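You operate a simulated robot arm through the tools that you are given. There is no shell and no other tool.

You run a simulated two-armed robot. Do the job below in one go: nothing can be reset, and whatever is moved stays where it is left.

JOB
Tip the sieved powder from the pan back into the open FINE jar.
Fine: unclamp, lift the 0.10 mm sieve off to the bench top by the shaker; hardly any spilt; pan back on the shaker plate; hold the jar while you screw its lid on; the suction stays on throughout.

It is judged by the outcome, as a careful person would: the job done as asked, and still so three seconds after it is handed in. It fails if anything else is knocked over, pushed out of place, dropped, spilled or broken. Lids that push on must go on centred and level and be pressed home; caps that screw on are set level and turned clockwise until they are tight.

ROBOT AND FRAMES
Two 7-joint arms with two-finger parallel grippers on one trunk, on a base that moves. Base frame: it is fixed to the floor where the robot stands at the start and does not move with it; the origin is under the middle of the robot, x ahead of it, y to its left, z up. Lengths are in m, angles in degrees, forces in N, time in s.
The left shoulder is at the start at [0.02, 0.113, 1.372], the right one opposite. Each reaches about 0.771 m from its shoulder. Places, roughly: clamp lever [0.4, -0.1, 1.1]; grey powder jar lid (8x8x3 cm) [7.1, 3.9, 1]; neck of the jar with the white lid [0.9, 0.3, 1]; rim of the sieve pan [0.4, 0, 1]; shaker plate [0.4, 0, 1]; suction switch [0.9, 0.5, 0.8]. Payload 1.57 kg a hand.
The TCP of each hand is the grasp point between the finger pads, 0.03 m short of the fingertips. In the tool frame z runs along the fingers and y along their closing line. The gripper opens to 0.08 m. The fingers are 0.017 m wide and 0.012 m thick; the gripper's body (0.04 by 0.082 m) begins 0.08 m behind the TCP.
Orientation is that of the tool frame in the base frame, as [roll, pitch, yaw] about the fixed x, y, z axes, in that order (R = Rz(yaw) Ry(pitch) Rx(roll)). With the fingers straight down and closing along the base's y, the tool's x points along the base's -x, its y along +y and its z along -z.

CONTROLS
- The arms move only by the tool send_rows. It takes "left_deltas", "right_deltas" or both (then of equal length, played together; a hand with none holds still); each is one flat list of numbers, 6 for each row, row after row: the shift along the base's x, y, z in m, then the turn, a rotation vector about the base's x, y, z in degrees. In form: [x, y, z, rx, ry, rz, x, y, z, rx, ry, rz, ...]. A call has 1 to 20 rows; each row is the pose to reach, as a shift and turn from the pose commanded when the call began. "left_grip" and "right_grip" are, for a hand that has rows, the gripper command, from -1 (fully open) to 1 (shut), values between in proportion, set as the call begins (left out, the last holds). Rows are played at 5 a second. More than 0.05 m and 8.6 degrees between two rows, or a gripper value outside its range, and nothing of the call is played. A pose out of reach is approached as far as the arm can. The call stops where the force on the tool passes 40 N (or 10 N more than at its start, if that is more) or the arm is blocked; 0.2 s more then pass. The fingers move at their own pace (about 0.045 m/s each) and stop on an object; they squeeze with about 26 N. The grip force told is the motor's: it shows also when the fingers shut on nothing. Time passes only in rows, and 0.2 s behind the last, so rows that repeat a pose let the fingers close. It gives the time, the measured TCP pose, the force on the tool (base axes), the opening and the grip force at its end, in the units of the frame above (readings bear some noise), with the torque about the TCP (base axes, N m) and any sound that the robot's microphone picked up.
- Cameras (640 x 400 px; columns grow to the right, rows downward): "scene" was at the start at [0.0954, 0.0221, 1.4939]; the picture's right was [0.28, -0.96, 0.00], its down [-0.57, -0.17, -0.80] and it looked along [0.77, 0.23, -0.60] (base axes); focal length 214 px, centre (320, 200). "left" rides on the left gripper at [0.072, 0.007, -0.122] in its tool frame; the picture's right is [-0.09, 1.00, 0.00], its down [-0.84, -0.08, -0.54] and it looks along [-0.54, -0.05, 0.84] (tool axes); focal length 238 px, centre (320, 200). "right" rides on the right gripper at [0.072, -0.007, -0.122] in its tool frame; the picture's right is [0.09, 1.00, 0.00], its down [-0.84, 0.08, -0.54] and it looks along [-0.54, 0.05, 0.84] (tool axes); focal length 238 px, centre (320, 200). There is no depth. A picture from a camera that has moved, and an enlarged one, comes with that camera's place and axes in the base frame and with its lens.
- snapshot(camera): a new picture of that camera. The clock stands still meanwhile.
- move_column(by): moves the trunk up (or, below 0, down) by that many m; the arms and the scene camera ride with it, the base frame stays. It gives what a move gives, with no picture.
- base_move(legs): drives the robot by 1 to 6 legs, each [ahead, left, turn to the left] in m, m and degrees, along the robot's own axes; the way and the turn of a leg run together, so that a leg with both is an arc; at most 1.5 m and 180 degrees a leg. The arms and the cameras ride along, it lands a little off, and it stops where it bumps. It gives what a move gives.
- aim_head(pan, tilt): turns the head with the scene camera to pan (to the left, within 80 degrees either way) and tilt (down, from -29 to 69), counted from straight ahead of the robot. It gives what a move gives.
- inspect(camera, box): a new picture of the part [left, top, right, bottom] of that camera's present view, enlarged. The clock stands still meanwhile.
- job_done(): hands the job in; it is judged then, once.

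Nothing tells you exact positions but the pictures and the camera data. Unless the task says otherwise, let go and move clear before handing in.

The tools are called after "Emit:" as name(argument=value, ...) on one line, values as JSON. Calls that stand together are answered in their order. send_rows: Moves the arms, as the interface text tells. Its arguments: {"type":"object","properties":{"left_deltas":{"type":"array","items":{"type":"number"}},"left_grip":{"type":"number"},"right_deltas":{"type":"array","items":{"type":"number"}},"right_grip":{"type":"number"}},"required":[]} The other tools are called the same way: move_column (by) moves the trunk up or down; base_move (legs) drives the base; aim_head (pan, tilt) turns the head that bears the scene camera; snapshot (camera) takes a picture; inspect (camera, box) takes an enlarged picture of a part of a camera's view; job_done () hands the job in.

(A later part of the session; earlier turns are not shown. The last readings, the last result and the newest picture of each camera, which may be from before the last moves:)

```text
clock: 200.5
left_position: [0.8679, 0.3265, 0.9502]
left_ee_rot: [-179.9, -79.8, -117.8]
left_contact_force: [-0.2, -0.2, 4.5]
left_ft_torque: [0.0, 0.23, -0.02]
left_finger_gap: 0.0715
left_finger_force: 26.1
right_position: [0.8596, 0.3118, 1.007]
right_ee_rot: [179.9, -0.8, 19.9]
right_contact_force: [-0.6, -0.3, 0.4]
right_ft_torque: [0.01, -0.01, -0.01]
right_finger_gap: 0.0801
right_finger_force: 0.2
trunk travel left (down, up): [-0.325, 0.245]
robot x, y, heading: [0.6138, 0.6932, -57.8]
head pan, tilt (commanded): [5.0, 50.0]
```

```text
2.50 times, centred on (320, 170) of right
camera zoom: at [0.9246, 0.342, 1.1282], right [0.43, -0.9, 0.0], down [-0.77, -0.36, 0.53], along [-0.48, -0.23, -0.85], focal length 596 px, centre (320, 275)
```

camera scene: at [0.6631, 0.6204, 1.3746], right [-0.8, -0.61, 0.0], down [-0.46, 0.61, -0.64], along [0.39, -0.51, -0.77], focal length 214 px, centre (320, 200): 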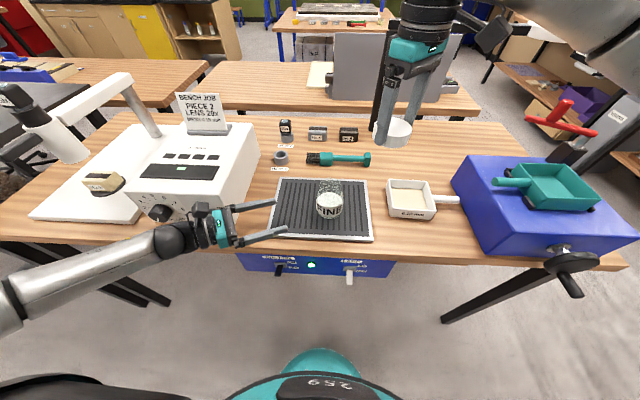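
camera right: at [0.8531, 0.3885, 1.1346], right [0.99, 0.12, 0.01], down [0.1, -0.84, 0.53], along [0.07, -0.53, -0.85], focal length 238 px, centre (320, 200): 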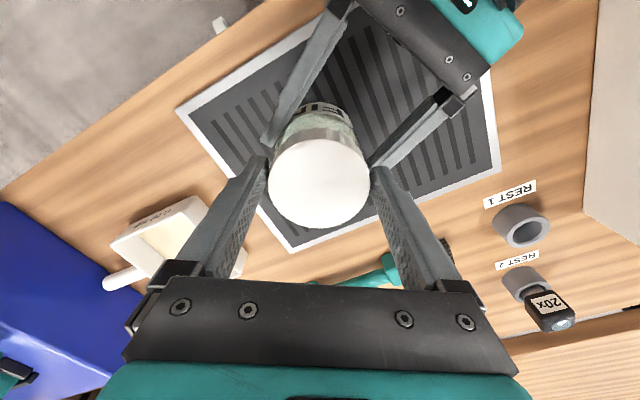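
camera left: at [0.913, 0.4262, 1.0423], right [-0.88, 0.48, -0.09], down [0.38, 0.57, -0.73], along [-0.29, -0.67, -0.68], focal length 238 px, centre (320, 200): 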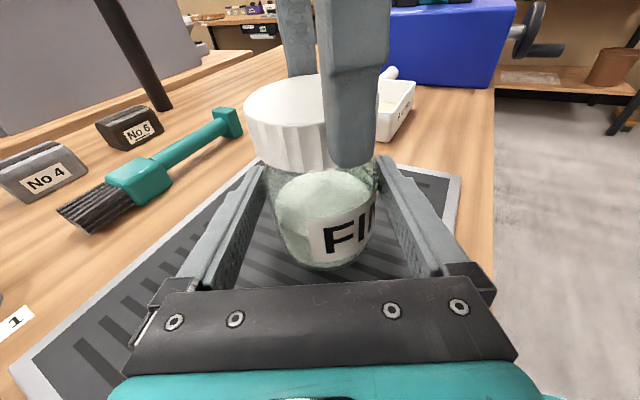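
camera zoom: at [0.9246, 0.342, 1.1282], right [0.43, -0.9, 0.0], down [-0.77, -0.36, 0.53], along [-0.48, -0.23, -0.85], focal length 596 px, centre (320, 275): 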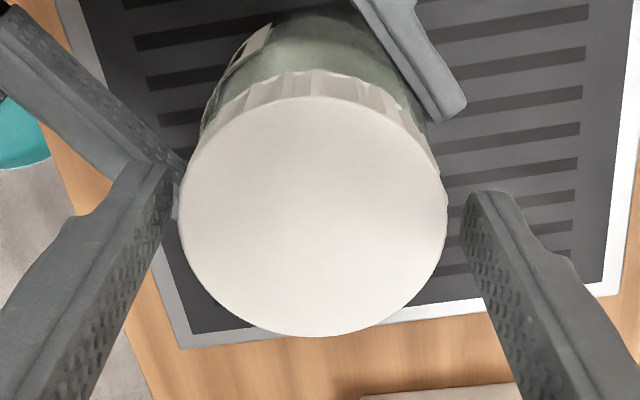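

Emit:
send_rows(right_deltas=[0.002, 0.0034, 0, 0, 0, 0, 0.002, 0.0034, 0, 0, 0, 7.5, 0.002, 0.0034, 0, 0, 0, 15, 0.002, 0.0034, 0, 0, 0, 22.5, 0.002, 0.0034, 0, 0, 0, 30, 0.002, 0.0034, 0, 0, 0, 37.5, 0.002, 0.0034, 0, 0, 0, 45, 0.002, 0.0034, 0, 0, 0, 52.5, 0.002, 0.0034, 0, 0, 0, 60, 0.002, 0.0034, 0, 0, 0, 67.5, 0.002, 0.0034, 0, 0, 0, 75, 0.002, 0.0034, 0, 0, 0, 82.5, 0.002, 0.0034, 0, 0, 0, 90, 0.002, 0.0034, 0, 0, 0, 97.5, 0.002, 0.0034, 0, 0, 0, 105, 0.002, 0.0034, 0, 0, 0, 112.5, 0.002, 0.0034, 0, 0, 0, 120, 0.002, 0.0034, 0, 0, 0, 127.5, 0.002, 0.0034, 0, 0, 0, 135, 0.002, 0.0034, 0, 0, 0, 138])

Emit:
inspect(camera="right", box=[240, 90, 400, 250])

Emit:
inspect(camera="left", box=[220, 40, 420, 280])

```text
clock: 204.7
left_position: [0.8676, 0.3287, 0.9494]
left_ee_rot: [-179.5, -79.9, -118.1]
left_contact_force: [-0.5, 0.6, 3.0]
left_ft_torque: [0.07, 0.26, 0.03]
left_finger_gap: 0.0715
left_finger_force: 25.9
right_position: [0.8626, 0.3176, 1.0069]
right_ee_rot: [179.9, -0.7, 158.0]
right_contact_force: [0.3, -0.8, 0.5]
right_ft_torque: [-0.04, 0.01, -0.01]
right_finger_gap: 0.0799
right_finger_force: 0.2
trunk travel left (down, up): [-0.325, 0.245]
robot x, y, heading: [0.61, 0.6906, -57.9]
head pan, tilt (commanded): [5.0, 50.0]
```

```text
2.50 times, centred on (320, 170) of right
camera zoom: at [0.7958, 0.3359, 1.1284], right [0.29, 0.96, 0.0], down [0.81, -0.24, 0.53], along [0.51, -0.15, -0.85], focal length 596 px, centre (320, 275)
```

zoom: 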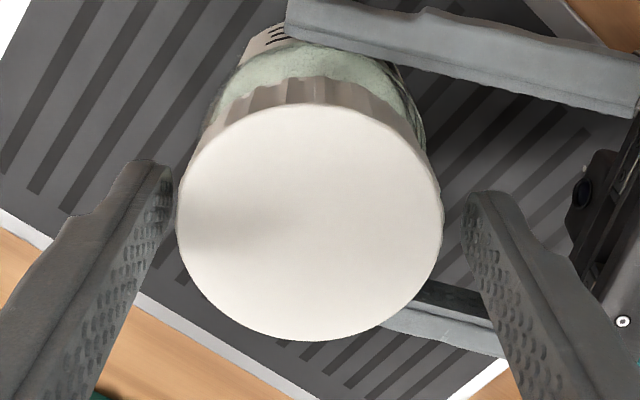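

```text
1.67 times, centred on (320, 160) of left
camera zoom: at [0.9131, 0.4263, 1.0424], right [-0.87, 0.48, -0.09], down [0.38, 0.57, -0.73], along [-0.29, -0.67, -0.68], focal length 397 px, centre (320, 267)
```

zoom: 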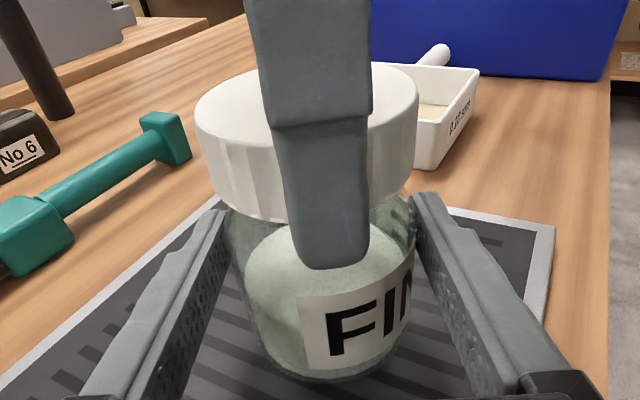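

Emit:
send_rows(right_deltas=[-0.002, -0.001, 0, 0, 0, 0, -0.004, -0.0021, 0, 0, 0, 0, -0.004, -0.0021, 0, 0, 0, 0])

Emit:
send_rows(right_deltas=[0, 0, 0, 0, 0, 0, 0, 0, 0, 0, 0, 0, 0, 0, 0, 0, 0, 0], right_grip=1)

Emit:
send_rows(right_deltas=[0, 0, -0.0005, 0, 0, -6, 0, 0, -0.001, 0, 0, -13, 0, 0, -0.001, 0, 0, -20, 0, 0, -0.001, 0, 0, -27, 0, 0, -0.001, 0, 0, -34, 0, 0, -0.001, 0, 0, -41, 0, 0, -0.001, 0, 0, -48, 0, 0, -0.001, 0, 0, -55])

```text
clock: 205.5
left_position: [0.8682, 0.3265, 0.9494]
left_ee_rot: [-179.5, -79.9, -118.0]
left_contact_force: [-1.0, 0.1, 3.1]
left_ft_torque: [0.08, 0.22, -0.04]
left_finger_gap: 0.0714
left_finger_force: 25.6
right_position: [0.8577, 0.3149, 1.0064]
right_ee_rot: [179.9, -0.8, 158.0]
right_contact_force: [-0.4, 0.3, 0.6]
right_ft_torque: [-0.01, -0.01, -0.03]
right_finger_gap: 0.0803
right_finger_force: 0.0
trunk travel left (down, up): [-0.325, 0.245]
robot x, y, heading: [0.6132, 0.6934, -57.7]
head pan, tilt (commanded): [5.0, 50.0]
```

```text
clock: 206.3
left_position: [0.8685, 0.3274, 0.9501]
left_ee_rot: [-179.4, -79.8, -118.1]
left_contact_force: [-1.9, -6.9, 1.2]
left_ft_torque: [0.46, -0.05, 0.0]
left_finger_gap: 0.0714
left_finger_force: 25.8
right_position: [0.8581, 0.3156, 1.0056]
right_ee_rot: [179.8, -0.8, 158.2]
right_contact_force: [3.0, 8.5, 0.7]
right_ft_torque: [0.11, -0.05, 0.06]
right_finger_gap: 0.0696
right_finger_force: 26.1
trunk travel left (down, up): [-0.325, 0.245]
robot x, y, heading: [0.6135, 0.6909, -57.7]
head pan, tilt (commanded): [5.0, 50.0]
```

```text
clock: 208.1
left_position: [0.868, 0.3268, 0.9506]
left_ee_rot: [-179.5, -80.0, -118.3]
left_contact_force: [-7.3, -16.7, -0.1]
left_ft_torque: [0.41, -0.21, -0.02]
left_finger_gap: 0.0712
left_finger_force: 25.7
right_position: [0.8591, 0.3157, 1.0046]
right_ee_rot: [179.9, -0.9, 102.9]
right_contact_force: [8.1, 16.7, 1.7]
right_ft_torque: [0.45, -0.3, 0.04]
right_finger_gap: 0.0692
right_finger_force: 25.7
trunk travel left (down, up): [-0.325, 0.245]
robot x, y, heading: [0.6083, 0.6896, -57.7]
head pan, tilt (commanded): [5.0, 50.0]
```

Emit:
send_rows(right_deltas=[0.0007, 0.0015, 0, 0, 0, -6, 0.0014, 0.003, 0, 0, 0, -12, 0.0014, 0.003, 0, 0, 0, -19, 0.0014, 0.003, 0, 0, 0, -26, 0.0014, 0.003, 0, 0, 0, -33, 0.0014, 0.003, 0, 0, 0, -40, 0.0014, 0.003, 0, 0, 0, -40])

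```text
clock: 209.7
left_position: [0.8672, 0.328, 0.9498]
left_ee_rot: [179.8, -79.9, -117.5]
left_contact_force: [-13.4, -1.9, 4.0]
left_ft_torque: [-0.31, -0.39, -0.14]
left_finger_gap: 0.0714
left_finger_force: 25.6
right_position: [0.8604, 0.3167, 1.0051]
right_ee_rot: [179.7, -0.8, 62.7]
right_contact_force: [13.6, 0.1, 0.1]
right_ft_torque: [0.04, -0.16, 0.03]
right_finger_gap: 0.0693
right_finger_force: 25.9
trunk travel left (down, up): [-0.325, 0.245]
robot x, y, heading: [0.6129, 0.6943, -57.5]
head pan, tilt (commanded): [5.0, 50.0]
```

Emit:
inspect(camera="left", box=[250, 90, 370, 190])

Emit:
inspect(camera="scene", box=[300, 150, 360, 210])

```text
4.00 times, centred on (310, 140) of left
camera zoom: at [0.9124, 0.4264, 1.0424], right [-0.87, 0.48, -0.09], down [0.39, 0.57, -0.73], along [-0.3, -0.67, -0.68], focal length 953 px, centre (360, 440)
```

zoom: 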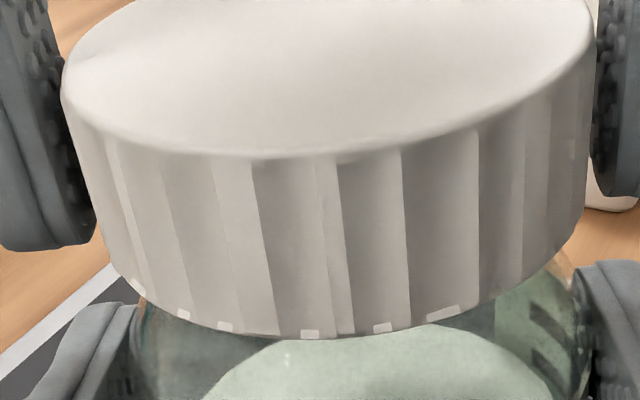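

```text
6.67 times, centred on (330, 180) of scene
camera zoom: at [0.6629, 0.6205, 1.3746], right [-0.8, -0.61, 0.0], down [-0.46, 0.61, -0.64], along [0.39, -0.51, -0.77], focal length 1430 px, centre (253, 333)
```

zoom: 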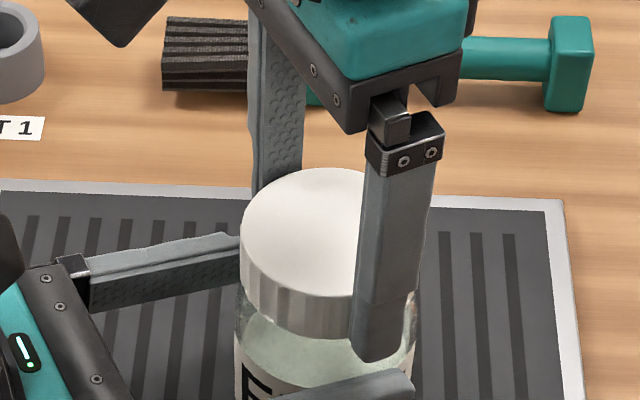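

The lid is creeping down as it turns (about 3–4 mm so far), so the thread has engaged. I'll keep taking clockwise strokes until the torque rises.

Emit:
send_rows(right_deltas=[0.001, 0, 0, 0, 0, -7, 0.002, 0, 0, 0, 0, -14, 0.002, 0, 0, 0, 0, -21, 0.002, 0, -0.0003, 0, 0, -28, 0.002, 0, -0.0005, 0, 0, -35, 0.002, 0, -0.0005, 0, 0, -42, 0.002, 0, -0.0005, 0, 0, -42])

Emit:
send_rows(right_deltas=[0, 0, 0, 0, 0, 0, 0, 0, 0, 0, 0, 0, 0, 0, 0, 0, 0, 0], right_grip=-1)

Emit:
inspect(camera="right", box=[240, 90, 400, 250])

Emit:
inspect(camera="scene", box=[300, 150, 360, 210])

```text
clock: 211.3
left_position: [0.867, 0.3291, 0.9504]
left_ee_rot: [-179.6, -79.9, -118.3]
left_contact_force: [-11.0, 11.0, 6.1]
left_ft_torque: [-0.68, -0.18, -0.15]
left_finger_gap: 0.0715
left_finger_force: 25.9
right_position: [0.8617, 0.3158, 1.0048]
right_ee_rot: [179.7, -0.8, 20.8]
right_contact_force: [13.3, -13.2, 0.6]
right_ft_torque: [-0.27, -0.29, 0.03]
right_finger_gap: 0.0696
right_finger_force: 26.0
trunk travel left (down, up): [-0.325, 0.245]
robot x, y, heading: [0.6105, 0.6934, -57.9]
head pan, tilt (commanded): [5.0, 50.0]
```

```text
clock: 212.1
left_position: [0.8697, 0.3272, 0.9506]
left_ee_rot: [-179.0, -79.9, -118.4]
left_contact_force: [2.1, 1.1, 3.4]
left_ft_torque: [-0.05, 0.14, 0.05]
left_finger_gap: 0.0714
left_finger_force: 26.7
right_position: [0.8637, 0.3189, 1.0042]
right_ee_rot: [180.0, -0.9, 21.1]
right_contact_force: [-0.3, -0.6, -0.5]
right_ft_torque: [0.0, -0.02, -0.03]
right_finger_gap: 0.08
right_finger_force: 0.0
trunk travel left (down, up): [-0.325, 0.245]
robot x, y, heading: [0.608, 0.6906, -57.6]
head pan, tilt (commanded): [5.0, 50.0]
```

```text
2.50 times, centred on (320, 170) of right
camera zoom: at [0.9264, 0.3485, 1.1257], right [0.44, -0.9, 0.0], down [-0.76, -0.38, 0.53], along [-0.48, -0.24, -0.85], focal length 596 px, centre (320, 275)
```

zoom: 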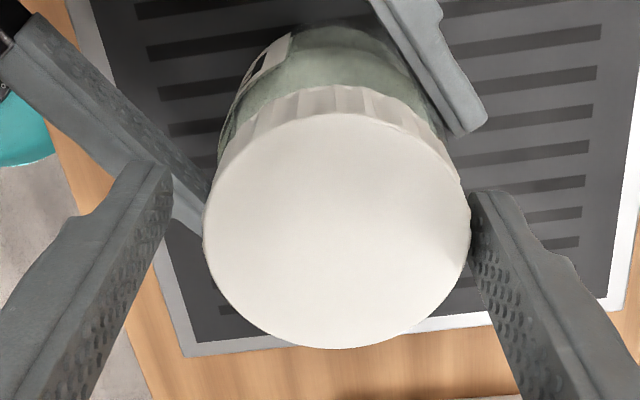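

```text
6.67 times, centred on (330, 180) of scene
camera zoom: at [0.6633, 0.6205, 1.3745], right [-0.8, -0.61, 0.0], down [-0.46, 0.61, -0.64], along [0.39, -0.51, -0.77], focal length 1430 px, centre (253, 333)
```

zoom: 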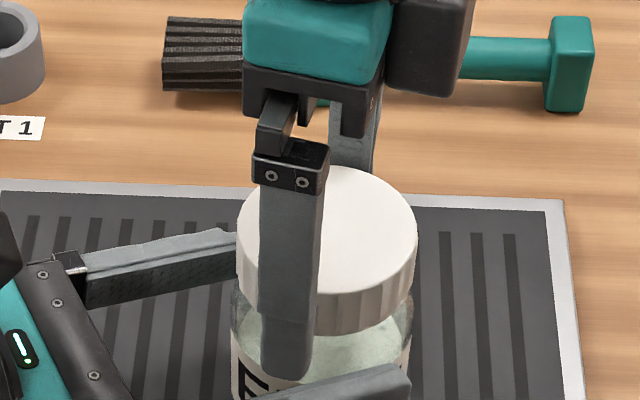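

Emit:
send_rows(right_deltas=[0.0034, -0.0027, 0, 0, 0, 0, 0.0034, -0.0027, 0, 0, 0, 7.5, 0.0034, -0.0027, 0, 0, 0, 15, 0.0034, -0.0027, 0, 0, 0, 22.5, 0.0034, -0.0027, 0, 0, 0, 30, 0.0034, -0.0027, 0, 0, 0, 37.5, 0.0034, -0.0027, 0, 0, 0, 45, 0.0034, -0.0027, 0, 0, 0, 52.5, 0.0034, -0.0027, 0, 0, 0, 60, 0.0034, -0.0027, 0, 0, 0, 67.5, 0.0034, -0.0027, 0, 0, 0, 75, 0.0034, -0.0027, 0, 0, 0, 82.5, 0.0034, -0.0027, 0, 0, 0, 90, 0.0034, -0.0027, 0, 0, 0, 97.5, 0.0034, -0.0027, 0, 0, 0, 105, 0.0034, -0.0027, 0, 0, 0, 112.5, 0.0034, -0.0027, 0, 0, 0, 120, 0.0034, -0.0027, 0, 0, 0, 127.5, 0.0034, -0.0027, 0, 0, 0, 135, 0.0034, -0.0027, 0, 0, 0, 136])

Emit:
inspect(camera="right", box=[240, 90, 400, 250])

```text
clock: 216.3
left_position: [0.8691, 0.3274, 0.9498]
left_ee_rot: [-179.6, -79.9, -118.0]
left_contact_force: [1.7, -0.9, 6.1]
left_ft_torque: [-0.05, 0.22, 0.07]
left_finger_gap: 0.0715
left_finger_force: 26.1
right_position: [0.8656, 0.3148, 1.004]
right_ee_rot: [179.9, -0.9, 157.0]
right_contact_force: [-1.0, -0.6, -0.4]
right_ft_torque: [-0.02, -0.01, -0.02]
right_finger_gap: 0.0798
right_finger_force: 0.1
trunk travel left (down, up): [-0.325, 0.245]
robot x, y, heading: [0.6111, 0.6937, -57.7]
head pan, tilt (commanded): [5.0, 50.0]
```

```text
2.50 times, centred on (320, 170) of right
camera zoom: at [0.7989, 0.335, 1.125], right [0.3, 0.95, 0.0], down [0.81, -0.26, 0.53], along [0.51, -0.16, -0.85], focal length 596 px, centre (320, 275)
```

zoom: 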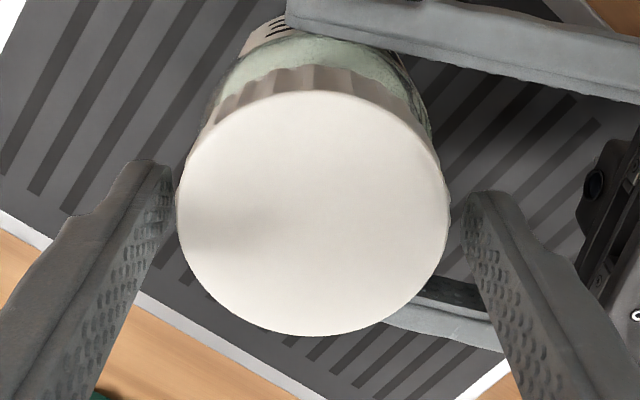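

Emit:
send_rows(right_deltas=[-0.0018, -0.0007, 0, 0, 0, 0, -0.0035, -0.0013, -0.001, 0, 0, 0, -0.0035, -0.0013, -0.001, 0, 0, 0])

Emit:
send_rows(right_deltas=[0, 0, 0, 0, 0, 0, 0, 0, 0, 0, 0, 0, 0, 0, 0, 0, 0, 0], right_grip=1)

Emit:
send_rows(right_deltas=[0, 0, 0, 0, 0, -7, 0, 0, -0.0003, 0, 0, -14, 0, 0, -0.0005, 0, 0, -21, 0, 0, -0.0005, 0, 0, -28, 0, 0, -0.0005, 0, 0, -35, 0, 0, -0.0008, 0, 0, -42, 0, 0, -0.001, 0, 0, -49, 0, 0, -0.001, 0, 0, -56, 0, 0, -0.001, 0, 0, -63, 0, 0, -0.001, 0, 0, -68])

```text
clock: 217.1
left_position: [0.8677, 0.3283, 0.9501]
left_ee_rot: [-179.5, -80.0, -117.9]
left_contact_force: [1.8, -1.2, 6.0]
left_ft_torque: [-0.04, 0.23, 0.07]
left_finger_gap: 0.0716
left_finger_force: 26.0
right_position: [0.8612, 0.3127, 1.0032]
right_ee_rot: [179.9, -0.8, 156.9]
right_contact_force: [0.1, 0.2, -0.1]
right_ft_torque: [-0.06, 0.01, -0.02]
right_finger_gap: 0.08
right_finger_force: 0.0
trunk travel left (down, up): [-0.325, 0.245]
robot x, y, heading: [0.6147, 0.6911, -57.7]
head pan, tilt (commanded): [5.0, 50.0]
```

```text
clock: 217.9
left_position: [0.8682, 0.3289, 0.9503]
left_ee_rot: [-179.5, -79.9, -118.0]
left_contact_force: [-0.1, -5.1, 3.9]
left_ft_torque: [0.21, 0.12, -0.01]
left_finger_gap: 0.0715
left_finger_force: 26.0
right_position: [0.8625, 0.3145, 1.0026]
right_ee_rot: [179.9, -0.8, 157.1]
right_contact_force: [2.2, 5.2, -1.1]
right_ft_torque: [0.04, -0.02, 0.0]
right_finger_gap: 0.0667
right_finger_force: 26.0
trunk travel left (down, up): [-0.325, 0.245]
robot x, y, heading: [0.6085, 0.6949, -57.9]
head pan, tilt (commanded): [5.0, 50.0]
```

```text
clock: 220.1
left_position: [0.8691, 0.3277, 0.9503]
left_ee_rot: [-179.6, -79.9, -117.8]
left_contact_force: [0.8, -4.9, 5.1]
left_ft_torque: [0.16, 0.38, 0.0]
left_finger_gap: 0.0715
left_finger_force: 25.8
right_position: [0.8619, 0.3138, 1.0028]
right_ee_rot: [-180.0, -0.9, 88.9]
right_contact_force: [-1.1, 5.5, -0.1]
right_ft_torque: [0.11, 0.04, 0.01]
right_finger_gap: 0.0659
right_finger_force: 25.8
trunk travel left (down, up): [-0.325, 0.245]
robot x, y, heading: [0.6097, 0.6936, -57.7]
head pan, tilt (commanded): [5.0, 50.0]
```

Emit:
send_rows(right_deltas=[0, 0.0005, 0, 0, 0, -7, 0, 0.0008, 0, 0, 0, -14, 0, 0.0008, 0, 0, 0, -21, 0, 0.0008, -0.0003, 0, 0, -28, 0, 0.0008, -0.0005, 0, 0, -35, 0, 0.0008, -0.0005, 0, 0, -42, 0, 0.0008, -0.0008, 0, 0, -49, 0, 0.0008, -0.001, 0, 0, -56, 0, 0.0008, -0.001, 0, 0, -63, 0, 0.0008, -0.001, 0, 0, -68, 0, 0.0008, -0.001, 0, 0, -68])

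Emit:
inspect(camera="left", box=[250, 90, 370, 190])

Emit:
inspect(camera="scene", box=[300, 150, 360, 210])

```text
clock: 222.5
left_position: [0.8697, 0.3282, 0.9492]
left_ee_rot: [-179.3, -80.0, -118.1]
left_contact_force: [5.2, -4.8, 3.4]
left_ft_torque: [0.26, 0.65, 0.09]
left_finger_gap: 0.0712
left_finger_force: 25.9
right_position: [0.8615, 0.315, 1.0013]
right_ee_rot: [-180.0, -0.7, 21.0]
right_contact_force: [-7.4, 6.1, 0.3]
right_ft_torque: [0.1, 0.08, 0.03]
right_finger_gap: 0.0658
right_finger_force: 26.0
trunk travel left (down, up): [-0.325, 0.245]
robot x, y, heading: [0.6091, 0.689, -57.5]
head pan, tilt (commanded): [5.0, 50.0]
```

```text
4.00 times, centred on (310, 140) of left
camera zoom: at [0.9136, 0.4262, 1.0425], right [-0.88, 0.47, -0.09], down [0.38, 0.57, -0.73], along [-0.29, -0.67, -0.68], focal length 953 px, centre (360, 440)
```

zoom: 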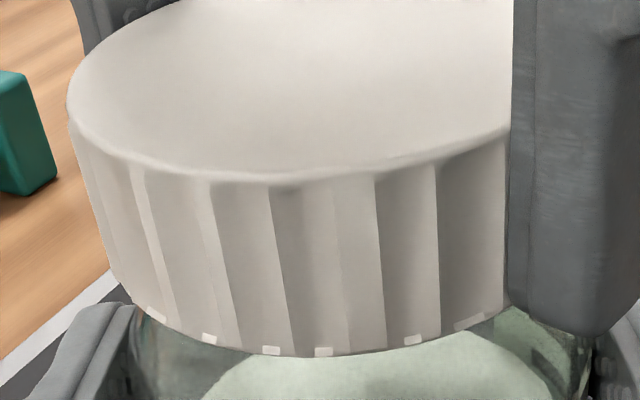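

```text
6.67 times, centred on (330, 180) of scene
camera zoom: at [0.6628, 0.6206, 1.3746], right [-0.8, -0.61, 0.0], down [-0.46, 0.61, -0.64], along [0.39, -0.51, -0.77], focal length 1430 px, centre (253, 333)
```

zoom: 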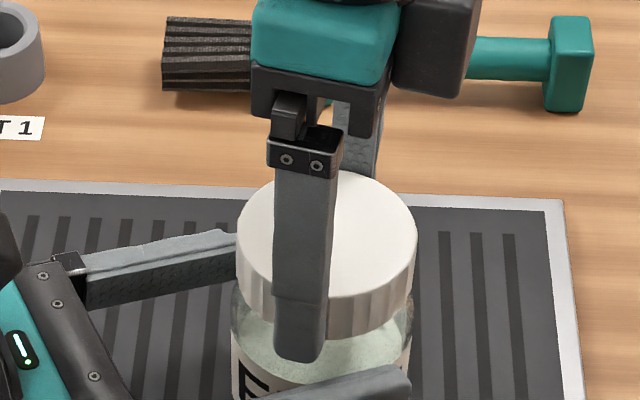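

Emit:
send_rows(right_deltas=[0, 0, 0, 0, 0, 0, 0, 0, 0, 0, 0, 0, 0, 0, 0, 0, 0, 0], right_grip=-1)

Emit:
inspect(camera="right", box=[240, 90, 400, 250])

```text
clock: 223.3
left_position: [0.867, 0.3276, 0.9501]
left_ee_rot: [-179.7, -79.8, -118.1]
left_contact_force: [1.2, 0.2, 5.8]
left_ft_torque: [0.01, 0.15, -0.01]
left_finger_gap: 0.0712
left_finger_force: 26.8
right_position: [0.8628, 0.314, 1.0011]
right_ee_rot: [179.9, -0.8, 21.0]
right_contact_force: [-0.6, 0.8, 0.7]
right_ft_torque: [-0.01, -0.03, 0.03]
right_finger_gap: 0.0796
right_finger_force: 0.1
trunk travel left (down, up): [-0.325, 0.245]
robot x, y, heading: [0.6119, 0.692, -57.6]
head pan, tilt (commanded): [5.0, 50.0]
```

```text
2.50 times, centred on (320, 170) of right
camera zoom: at [0.9264, 0.3437, 1.1229], right [0.44, -0.9, 0.0], down [-0.76, -0.37, 0.53], along [-0.47, -0.24, -0.85], focal length 596 px, centre (320, 275)
```

zoom: 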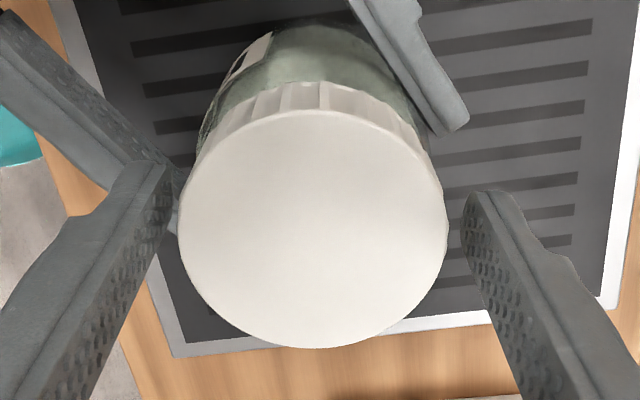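

Emit:
send_rows(right_deltas=[-0.002, 0.0016, 0, 0, 0, 0, -0.002, 0.0016, 0, 0, 0, 7.5, -0.002, 0.0016, 0, 0, 0, 15, -0.002, 0.0016, 0, 0, 0, 22.5, -0.002, 0.0016, 0, 0, 0, 30, -0.002, 0.0016, 0, 0, 0, 37.5, -0.002, 0.0016, 0, 0, 0, 45, -0.002, 0.0016, 0, 0, 0, 52.5, -0.002, 0.0016, 0, 0, 0, 60, -0.002, 0.0016, 0, 0, 0, 67.5, -0.002, 0.0016, 0, 0, 0, 75, -0.002, 0.0016, 0, 0, 0, 82.5, -0.002, 0.0016, 0, 0, 0, 90, -0.002, 0.0016, 0, 0, 0, 97.5, -0.002, 0.0016, 0, 0, 0, 105, -0.002, 0.0016, 0, 0, 0, 112.5, -0.002, 0.0016, 0, 0, 0, 120, -0.002, 0.0016, 0, 0, 0, 127.5, -0.002, 0.0016, 0, 0, 0, 135, -0.002, 0.0016, 0, 0, 0, 136])

Emit:
inspect(camera="right", box=[240, 90, 400, 250])

```text
clock: 227.5
left_position: [0.8689, 0.3273, 0.951]
left_ee_rot: [-179.4, -79.9, -118.1]
left_contact_force: [-0.9, 0.5, 2.6]
left_ft_torque: [0.08, 0.3, -0.04]
left_finger_gap: 0.0715
left_finger_force: 26.4
right_position: [0.8604, 0.3163, 1.0022]
right_ee_rot: [179.8, -0.8, 157.1]
right_contact_force: [-0.2, 0.1, 0.1]
right_ft_torque: [0.01, 0.04, 0.0]
right_finger_gap: 0.0799
right_finger_force: 0.2
trunk travel left (down, up): [-0.325, 0.245]
robot x, y, heading: [0.6094, 0.6929, -57.6]
head pan, tilt (commanded): [5.0, 50.0]
```

```text
2.50 times, centred on (320, 170) of right
camera zoom: at [0.7933, 0.3352, 1.1239], right [0.3, 0.95, 0.0], down [0.81, -0.26, 0.53], along [0.51, -0.16, -0.85], focal length 596 px, centre (320, 275)
```

zoom: 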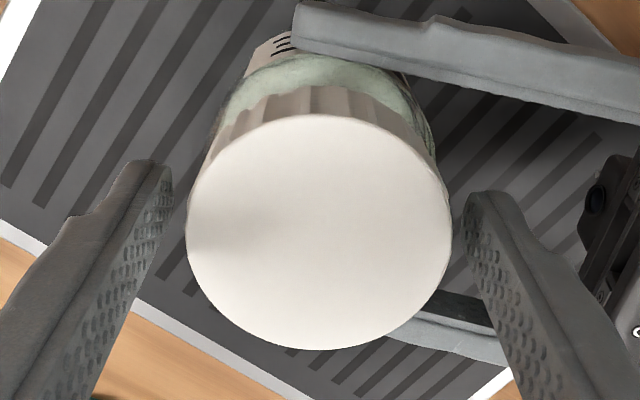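

Emit:
send_rows(right_deltas=[0.0018, -0.0008, 0, 0, 0, 0, 0.0018, -0.0008, -0.001, 0, 0, 0])

Emit:
send_rows(right_deltas=[0, 0, 0, 0, 0, 0, 0, 0, 0, 0, 0, 0, 0, 0, 0, 0, 0, 0], right_grip=1)

Emit:
send_rows(right_deltas=[0, 0, 0, 0, 0, -7, 0, 0, 0, 0, 0, -14, 0, 0, 0, 0, 0, -21, 0, 0, -0.0003, 0, 0, -28, 0, 0, -0.0005, 0, 0, -35, 0, 0, -0.0005, 0, 0, -42, 0, 0, -0.0008, 0, 0, -49, 0, 0, -0.001, 0, 0, -56, 0, 0, -0.001, 0, 0, -63, 0, 0, -0.001, 0, 0, -68])

Emit:
send_rows(right_deltas=[0, 0, 0, 0, 0, -7, 0, 0, 0, 0, 0, -14, 0, 0, 0, 0, 0, -21, 0, 0, -0.0003, 0, 0, -28, 0, 0, -0.0005, 0, 0, -35, 0, 0, -0.0005, 0, 0, -42, 0, 0, -0.0008, 0, 0, -49, 0, 0, -0.001, 0, 0, -56, 0, 0, -0.001, 0, 0, -63, 0, 0, -0.001, 0, 0, -68])

```text
clock: 228.1
left_position: [0.8684, 0.3279, 0.9504]
left_ee_rot: [-179.5, -79.9, -118.1]
left_contact_force: [-1.4, 0.5, 2.6]
left_ft_torque: [0.05, 0.26, -0.03]
left_finger_gap: 0.0712
left_finger_force: 25.9
right_position: [0.8625, 0.3144, 1.0008]
right_ee_rot: [179.9, -0.7, 157.0]
right_contact_force: [-0.9, -0.7, 0.2]
right_ft_torque: [-0.01, 0.03, 0.01]
right_finger_gap: 0.0801
right_finger_force: 0.0
trunk travel left (down, up): [-0.325, 0.245]
robot x, y, heading: [0.6071, 0.6918, -57.7]
head pan, tilt (commanded): [5.0, 50.0]
```

```text
clock: 228.9
left_position: [0.8677, 0.3266, 0.9489]
left_ee_rot: [-179.6, -80.0, -118.1]
left_contact_force: [-1.0, 3.3, 3.7]
left_ft_torque: [-0.05, 0.29, -0.07]
left_finger_gap: 0.0714
left_finger_force: 26.5
right_position: [0.8617, 0.3152, 1.0012]
right_ee_rot: [-180.0, -0.6, 157.0]
right_contact_force: [-0.9, -2.7, -0.3]
right_ft_torque: [-0.04, 0.03, -0.02]
right_finger_gap: 0.0647
right_finger_force: 25.7
trunk travel left (down, up): [-0.325, 0.245]
robot x, y, heading: [0.6092, 0.6904, -57.7]
head pan, tilt (commanded): [5.0, 50.0]
```

```text
clock: 231.1
left_position: [0.8692, 0.3278, 0.9494]
left_ee_rot: [-179.7, -79.9, -117.8]
left_contact_force: [-2.4, 4.2, -3.3]
left_ft_torque: [-0.02, 0.08, -1.09]
left_finger_gap: 0.0713
left_finger_force: 25.5
right_position: [0.8622, 0.3165, 1.0007]
right_ee_rot: [179.9, -0.7, 88.9]
right_contact_force: [0.6, -3.9, 0.4]
right_ft_torque: [-0.1, -0.13, 1.06]
right_finger_gap: 0.0651
right_finger_force: 25.9
trunk travel left (down, up): [-0.325, 0.245]
robot x, y, heading: [0.6117, 0.6916, -57.9]
head pan, tilt (commanded): [5.0, 50.0]
```

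```text
clock: 233.3
left_position: [0.8677, 0.328, 0.9518]
left_ee_rot: [-179.1, -80.0, -118.5]
left_contact_force: [1.5, -2.2, 2.3]
left_ft_torque: [-0.03, 0.05, -0.96]
left_finger_gap: 0.0712
left_finger_force: 25.8
right_position: [0.8618, 0.3174, 0.999]
right_ee_rot: [179.9, -0.8, 21.0]
right_contact_force: [-1.2, 1.1, 11.1]
right_ft_torque: [0.01, 0.03, 1.17]
right_finger_gap: 0.0654
right_finger_force: 25.6
trunk travel left (down, up): [-0.325, 0.245]
robot x, y, heading: [0.6131, 0.6895, -57.5]
head pan, tilt (commanded): [5.0, 50.0]
```

The torque has risen to about 1.1 N·m on both hands: the lid is tight. Let me look at it.

Emit:
inspect(camera="left", box=[220, 40, 420, 280])

Emit:
inspect(camera="scene", box=[290, 150, 370, 230])

Emit:
send_rows(right_deltas=[0, 0, 0, 0, 0, 0, 0, 0, 0, 0, 0, 0, 0, 0, 0, 0, 0, 0], right_grip=-1)

Emit:
inspect(camera="right", box=[240, 90, 400, 250])

```text
1.67 times, centred on (320, 160) of left
camera zoom: at [0.9128, 0.4264, 1.0432], right [-0.87, 0.48, -0.09], down [0.39, 0.56, -0.73], along [-0.29, -0.67, -0.68], focal length 397 px, centre (320, 267)
```

zoom: 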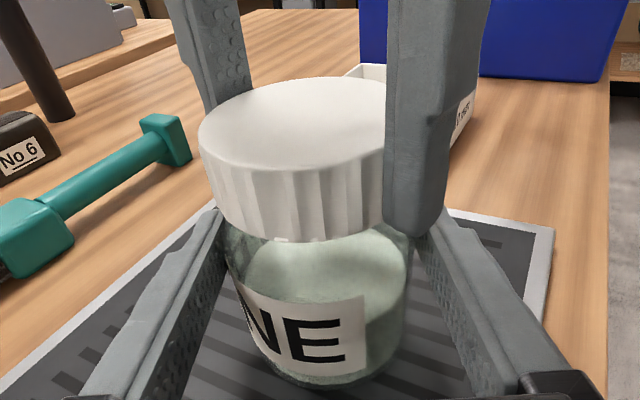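

```text
5.00 times, centred on (330, 190) of scene
camera zoom: at [0.6626, 0.621, 1.3747], right [-0.8, -0.61, 0.0], down [-0.46, 0.61, -0.64], along [0.39, -0.51, -0.77], focal length 1072 px, centre (270, 250)
```

zoom: 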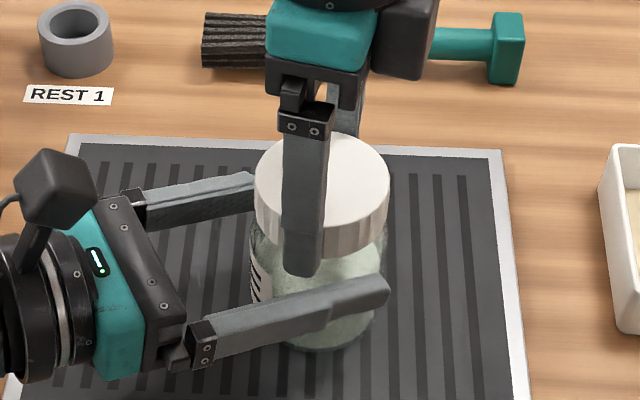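

```text
clock: 234.1
left_position: [0.8685, 0.3286, 0.9512]
left_ee_rot: [-179.3, -80.0, -118.3]
left_contact_force: [-2.0, 0.8, 7.4]
left_ft_torque: [-0.24, 0.09, -0.08]
left_finger_gap: 0.0715
left_finger_force: 26.2
right_position: [0.8622, 0.3165, 0.9981]
right_ee_rot: [179.9, -0.8, 20.9]
right_contact_force: [-0.1, -0.5, 0.8]
right_ft_torque: [-0.02, 0.0, 0.01]
right_finger_gap: 0.08
right_finger_force: 0.0
trunk travel left (down, up): [-0.325, 0.245]
robot x, y, heading: [0.6124, 0.6934, -57.8]
head pan, tilt (commanded): [5.0, 50.0]
```

```text
2.50 times, centred on (320, 170) of right
camera zoom: at [0.9255, 0.3462, 1.1203], right [0.44, -0.9, 0.0], down [-0.76, -0.37, 0.53], along [-0.48, -0.24, -0.85], focal length 596 px, centre (320, 275)
```

zoom: 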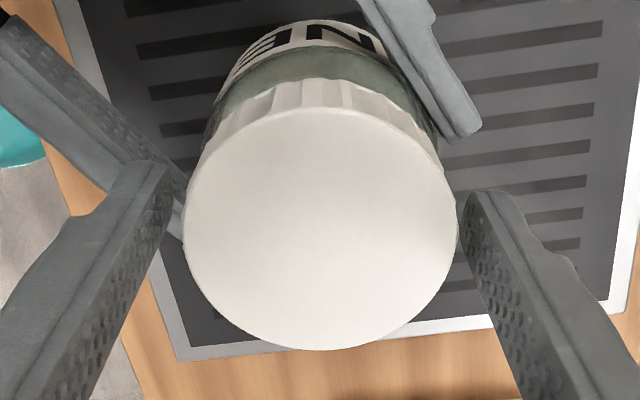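

The lid is tight: at ~1.1 N·m the jar began to turn in my left grip together with the lid. Now the right hand goes up and away, then the left hand lets go and backs off.

Emit:
send_rows(right_deltas=[0, 0, 0.01, 0, 0, 0, 0, 0, 0.025, 0, 0, 0, 0, 0, 0.05, 0, 0, 0, 0, 0, 0.09, 0, 0, 0, 0, 0, 0.13, 0, 0, 0, -0.03, -0.02, 0.17, 0, 0, 0, -0.06, -0.04, 0.2, 0, 0, 0, -0.09, -0.06, 0.2, 0, 0, 0, -0.12, -0.08, 0.2, 0, 0, 0, -0.15, -0.095, 0.2, 0, 0, 0])

Emit:
inspect(camera="scene", box=[260, 140, 380, 250])

Emit:
inspect(camera="left", box=[220, 40, 420, 280])

```text
refused: row 6 steps farther than a row can; nothing moved
```

```text
3.64 times, centred on (320, 195) of scene
camera zoom: at [0.6625, 0.6208, 1.3746], right [-0.8, -0.61, 0.0], down [-0.46, 0.61, -0.64], along [0.39, -0.51, -0.77], focal length 780 px, centre (320, 218)
```

zoom: 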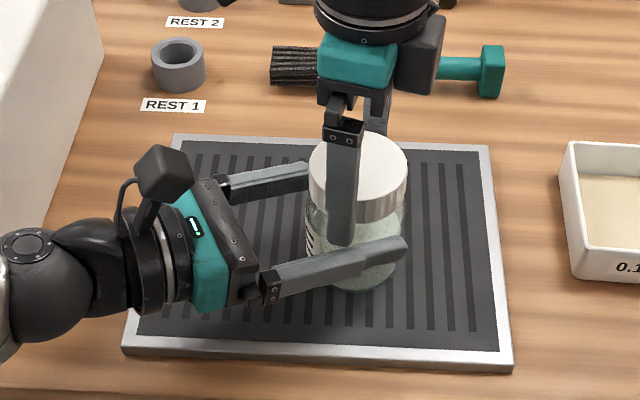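

```text
1.67 times, centred on (320, 160) of left
camera zoom: at [0.9127, 0.4263, 1.0432], right [-0.87, 0.48, -0.09], down [0.39, 0.57, -0.73], along [-0.29, -0.67, -0.68], focal length 397 px, centre (320, 267)
```

zoom: 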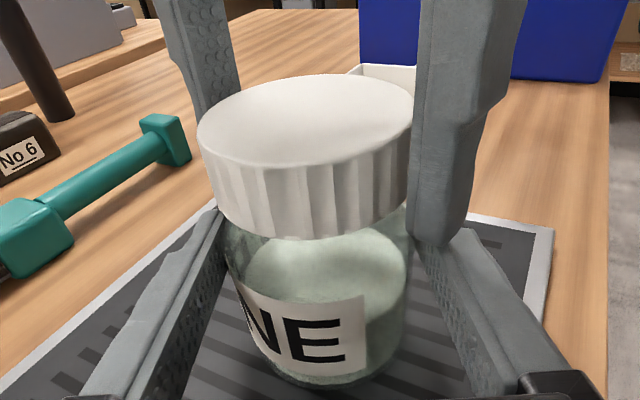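

Emit:
send_rows(right_deltas=[0.0004, -0.001, 0.0, 0, 0, 0, 0.0004, -0.001, 0.012, 0, 0, 0, 0.0004, -0.001, 0.03, 0, 0, 0, 0.0004, -0.001, 0.06, 0, 0, 0, 0.0004, -0.001, 0.1, 0, 0, 0, 0.0004, -0.001, 0.14, 0, 0, 0, -0.025, -0.015, 0.17, 0, 0, 0, -0.055, -0.035, 0.19, 0, 0, 0, -0.085, -0.055, 0.2, 0, 0, 0, -0.115, -0.075, 0.2, 0, 0, 0, -0.145, -0.095, 0.2, 0, 0, 0])

Emit:
inspect(camera="scene", box=[260, 140, 380, 250])

Emit:
inspect(camera="left", box=[220, 40, 420, 280])

```text
clock: 236.5
left_position: [0.8687, 0.3271, 0.9503]
left_ee_rot: [-179.3, -80.0, -118.4]
left_contact_force: [-2.3, -1.6, 14.4]
left_ft_torque: [-0.23, 0.18, 0.15]
left_finger_gap: 0.0714
left_finger_force: 26.7
right_position: [0.7151, 0.2225, 1.2005]
right_ee_rot: [179.9, -0.8, 20.9]
right_contact_force: [0.8, 0.8, 1.1]
right_ft_torque: [-0.03, 0.04, 0.0]
right_finger_gap: 0.0801
right_finger_force: 0.1
trunk travel left (down, up): [-0.325, 0.245]
robot x, y, heading: [0.6129, 0.6905, -57.7]
head pan, tilt (commanded): [5.0, 50.0]
```

```text
3.64 times, centred on (320, 195) of scene
camera zoom: at [0.6621, 0.6211, 1.3747], right [-0.8, -0.61, 0.0], down [-0.46, 0.61, -0.64], along [0.39, -0.51, -0.77], focal length 780 px, centre (320, 218)
```

zoom: 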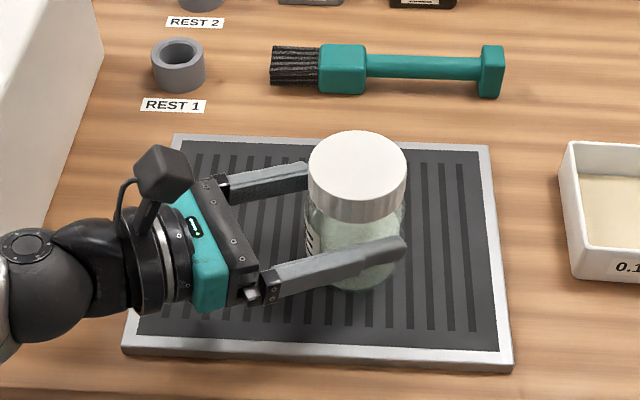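

```text
1.67 times, centred on (320, 160) of left
camera zoom: at [0.9127, 0.4266, 1.0432], right [-0.88, 0.48, -0.09], down [0.38, 0.57, -0.73], along [-0.29, -0.67, -0.68], focal length 397 px, centre (320, 267)
```

zoom: 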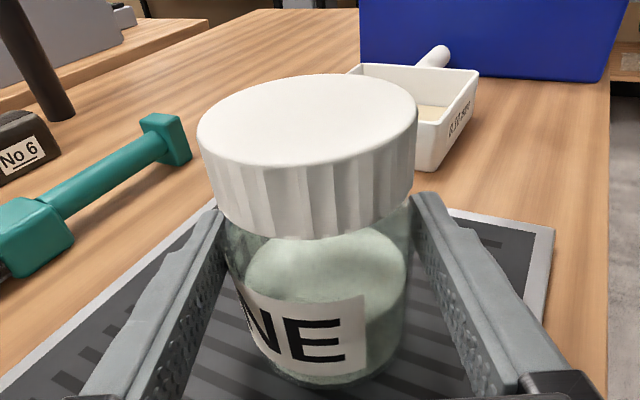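

Emit:
send_rows(left_deltas=[0, 0, 0.001, 0, 0, 0, 0, 0, 0.002, 0, 0, 0, 0, 0, 0.002, 0, 0, 0])

```text
clock: 237.3
left_position: [0.8686, 0.3289, 0.9512]
left_ee_rot: [179.8, -79.4, -117.3]
left_contact_force: [-0.6, 0.1, -1.9]
left_ft_torque: [0.07, -0.03, 0.02]
left_finger_gap: 0.0711
left_finger_force: 25.6
right_position: [0.7156, 0.2221, 1.1988]
right_ee_rot: [179.9, -0.8, 21.0]
right_contact_force: [0.3, 0.7, -0.8]
right_ft_torque: [-0.03, 0.04, 0.0]
right_finger_gap: 0.08
right_finger_force: 0.0
trunk travel left (down, up): [-0.325, 0.245]
robot x, y, heading: [0.6082, 0.6945, -57.5]
head pan, tilt (commanded): [5.0, 50.0]
```

Emit:
send_rows(left_deltas=[0, 0, -0.0007, 0, 0, 0, 0, 0, -0.0007, 0, 0, 0])

Emit:
inspect(camera="scene", box=[290, 150, 370, 230])

```text
clock: 237.9
left_position: [0.8698, 0.3267, 0.9523]
left_ee_rot: [-179.6, -79.8, -117.9]
left_contact_force: [-0.2, -0.5, -1.2]
left_ft_torque: [0.05, -0.03, -0.02]
left_finger_gap: 0.0714
left_finger_force: 26.3
right_position: [0.7167, 0.2227, 1.1985]
right_ee_rot: [179.8, -0.8, 21.0]
right_contact_force: [-0.1, 0.1, 0.5]
right_ft_torque: [-0.01, -0.01, -0.01]
right_finger_gap: 0.0799
right_finger_force: 0.1
trunk travel left (down, up): [-0.325, 0.245]
robot x, y, heading: [0.6098, 0.6923, -57.7]
head pan, tilt (commanded): [5.0, 50.0]
```

```text
5.00 times, centred on (330, 190) of scene
camera zoom: at [0.6632, 0.6202, 1.3745], right [-0.8, -0.61, 0.0], down [-0.46, 0.61, -0.64], along [0.39, -0.51, -0.77], focal length 1072 px, centre (270, 250)
```

zoom: 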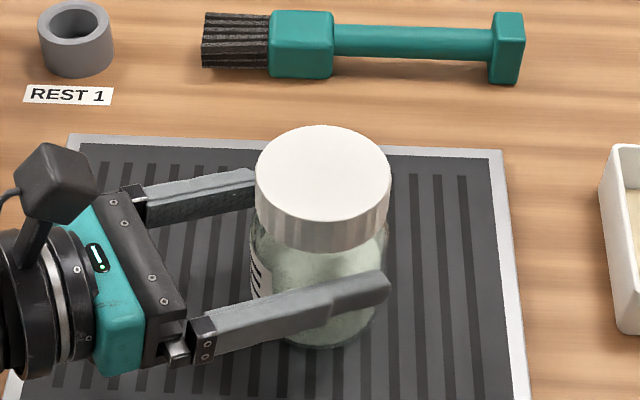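

Emit:
send_rows(left_deltas=[0, 0, -0.0008, 0, 0, 0, 0, 0, -0.0015, 0, 0, 0, 0, 0, -0.0015, 0, 0, 0])

```text
clock: 238.7
left_position: [0.868, 0.3265, 0.9524]
left_ee_rot: [-179.7, -79.8, -118.0]
left_contact_force: [-0.1, 0.3, -1.4]
left_ft_torque: [0.02, 0.0, -0.01]
left_finger_gap: 0.0712
left_finger_force: 26.2
right_position: [0.7164, 0.2222, 1.1995]
right_ee_rot: [179.9, -0.7, 21.0]
right_contact_force: [0.1, 0.0, -0.6]
right_ft_torque: [0.0, 0.0, 0.01]
right_finger_gap: 0.0799
right_finger_force: 0.1
trunk travel left (down, up): [-0.325, 0.245]
robot x, y, heading: [0.6058, 0.6921, -57.5]
head pan, tilt (commanded): [5.0, 50.0]
```

Emit:
send_rows(left_deltas=[0, 0, -0.001, 0, 0, 0, 0, 0, -0.002, 0, 0, 0, 0, 0, -0.002, 0, 0, 0])

```text
clock: 239.5
left_position: [0.869, 0.3274, 0.9512]
left_ee_rot: [-179.5, -80.0, -118.0]
left_contact_force: [-1.4, 0.3, 1.2]
left_ft_torque: [0.03, -0.02, -0.01]
left_finger_gap: 0.0711
left_finger_force: 26.1
right_position: [0.7168, 0.2231, 1.1991]
right_ee_rot: [179.9, -0.8, 21.0]
right_contact_force: [0.1, 0.3, -0.1]
right_ft_torque: [-0.01, 0.0, 0.02]
right_finger_gap: 0.0801
right_finger_force: 0.0
trunk travel left (down, up): [-0.325, 0.245]
robot x, y, heading: [0.6118, 0.6917, -57.4]
head pan, tilt (commanded): [5.0, 50.0]
```

The jar now just rests on the grille (force turned upward). I'll open the left hand and back it straight out.

Emit:
send_rows(left_deltas=[0, 0, 0, 0, 0, 0, 0, 0, 0, 0, 0, 0, 0, 0, 0, 0, 0, 0], left_grip=-1)

Emit:
inspect(camera="left", box=[220, 40, 420, 280])

Emit:
inspect(camera="scene", box=[290, 150, 370, 230])

```text
clock: 240.3
left_position: [0.8697, 0.3272, 0.9503]
left_ee_rot: [-179.6, -79.9, -118.0]
left_contact_force: [0.9, 1.0, -0.2]
left_ft_torque: [-0.02, -0.03, 0.02]
left_finger_gap: 0.08
left_finger_force: 0.0
right_position: [0.7167, 0.2229, 1.2002]
right_ee_rot: [180.0, -0.9, 21.0]
right_contact_force: [0.2, 0.6, 0.9]
right_ft_torque: [0.01, 0.0, 0.02]
right_finger_gap: 0.0799
right_finger_force: 0.1
trunk travel left (down, up): [-0.325, 0.245]
robot x, y, heading: [0.6113, 0.6919, -57.7]
head pan, tilt (commanded): [5.0, 50.0]
```

```text
1.67 times, centred on (320, 160) of left
camera zoom: at [0.9131, 0.4251, 1.0428], right [-0.87, 0.48, -0.09], down [0.38, 0.57, -0.73], along [-0.29, -0.67, -0.68], focal length 397 px, centre (320, 267)
```

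zoom: 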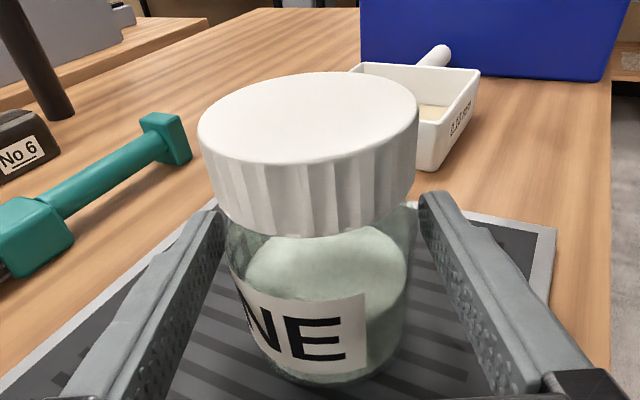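

```text
5.00 times, centred on (330, 190) of scene
camera zoom: at [0.6631, 0.6203, 1.3746], right [-0.8, -0.61, 0.0], down [-0.46, 0.61, -0.64], along [0.39, -0.51, -0.77], focal length 1072 px, centre (270, 250)
```

zoom: 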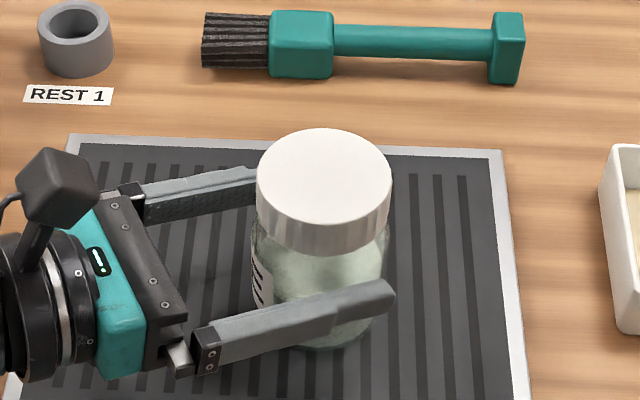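

Emit:
send_rows(left_deltas=[0.0094, 0.0177, 0, 0, 0, 0, 0.0235, 0.0441, 0, 0, 0, 0, 0.0399, 0.075, 0, 0, 0, 0, 0.0563, 0.1059, 0, 0, 0, 0, 0.0704, 0.1324, 0, 0, 0, 0, 0.0751, 0.1413, 0.02, 0, 0, 0, 0.0751, 0.1413, 0.06, 0, 0, 0, 0.0751, 0.1413, 0.1, 0, 0, 0, 0.0751, 0.1413, 0.14, 0, 0, 0, 0.0751, 0.1413, 0.17, 0, 0, 0])

Emit:
snapshot(camera="left")

Emit:
snapshot(camera="scene")

Emit:
inspect(camera="left", box=[270, 150, 390, 260])

```text
clock: 242.5
left_position: [0.9434, 0.4678, 1.1225]
left_ee_rot: [-179.7, -79.9, -118.0]
left_contact_force: [-0.1, 0.6, -0.3]
left_ft_torque: [0.01, -0.03, 0.02]
left_finger_gap: 0.0799
left_finger_force: 0.0
right_position: [0.7174, 0.2233, 1.1991]
right_ee_rot: [179.9, -0.8, 21.0]
right_contact_force: [-0.3, -1.1, -0.3]
right_ft_torque: [-0.04, 0.02, -0.02]
right_finger_gap: 0.0802
right_finger_force: 0.0
trunk travel left (down, up): [-0.325, 0.245]
robot x, y, heading: [0.6148, 0.692, -57.6]
head pan, tilt (commanded): [5.0, 50.0]
```

```text
taken
camera left: at [0.9877, 0.5652, 1.2155], right [-0.87, 0.48, -0.09], down [0.38, 0.57, -0.73], along [-0.29, -0.67, -0.68], focal length 238 px, centre (320, 200)
```

left: 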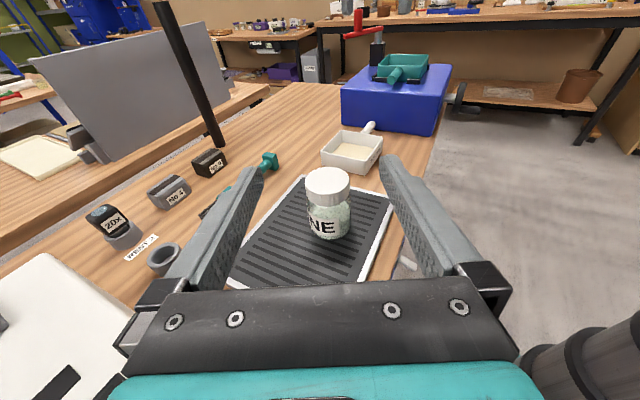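

```text
taken
camera scene: at [0.663, 0.6203, 1.3745], right [-0.8, -0.61, 0.0], down [-0.46, 0.61, -0.64], along [0.39, -0.51, -0.77], focal length 214 px, centre (320, 200)
```

scene: 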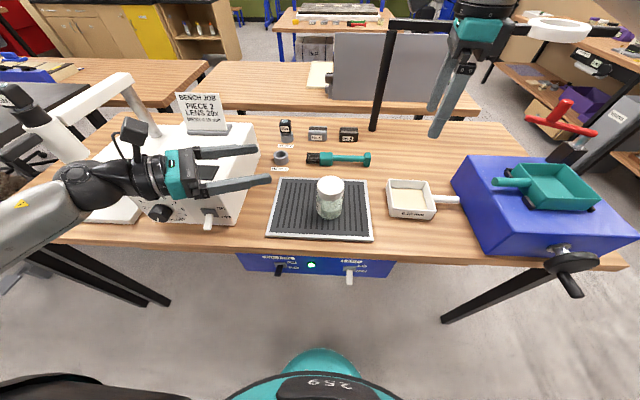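

```text
3.64 times, centred on (330, 205) of left
camera zoom: at [0.9877, 0.5652, 1.2155], right [-0.87, 0.48, -0.09], down [0.38, 0.57, -0.73], along [-0.29, -0.67, -0.68], focal length 867 px, centre (284, 182)
```

zoom: 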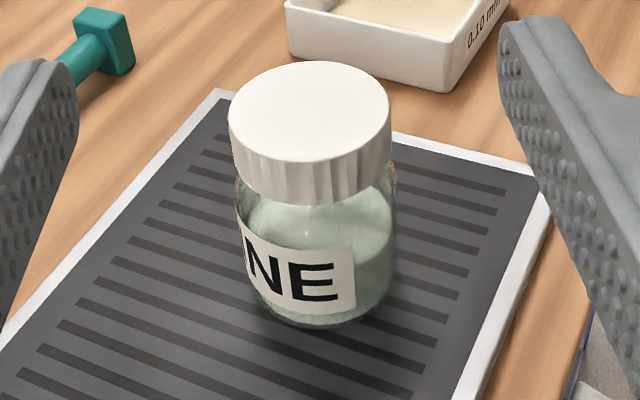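

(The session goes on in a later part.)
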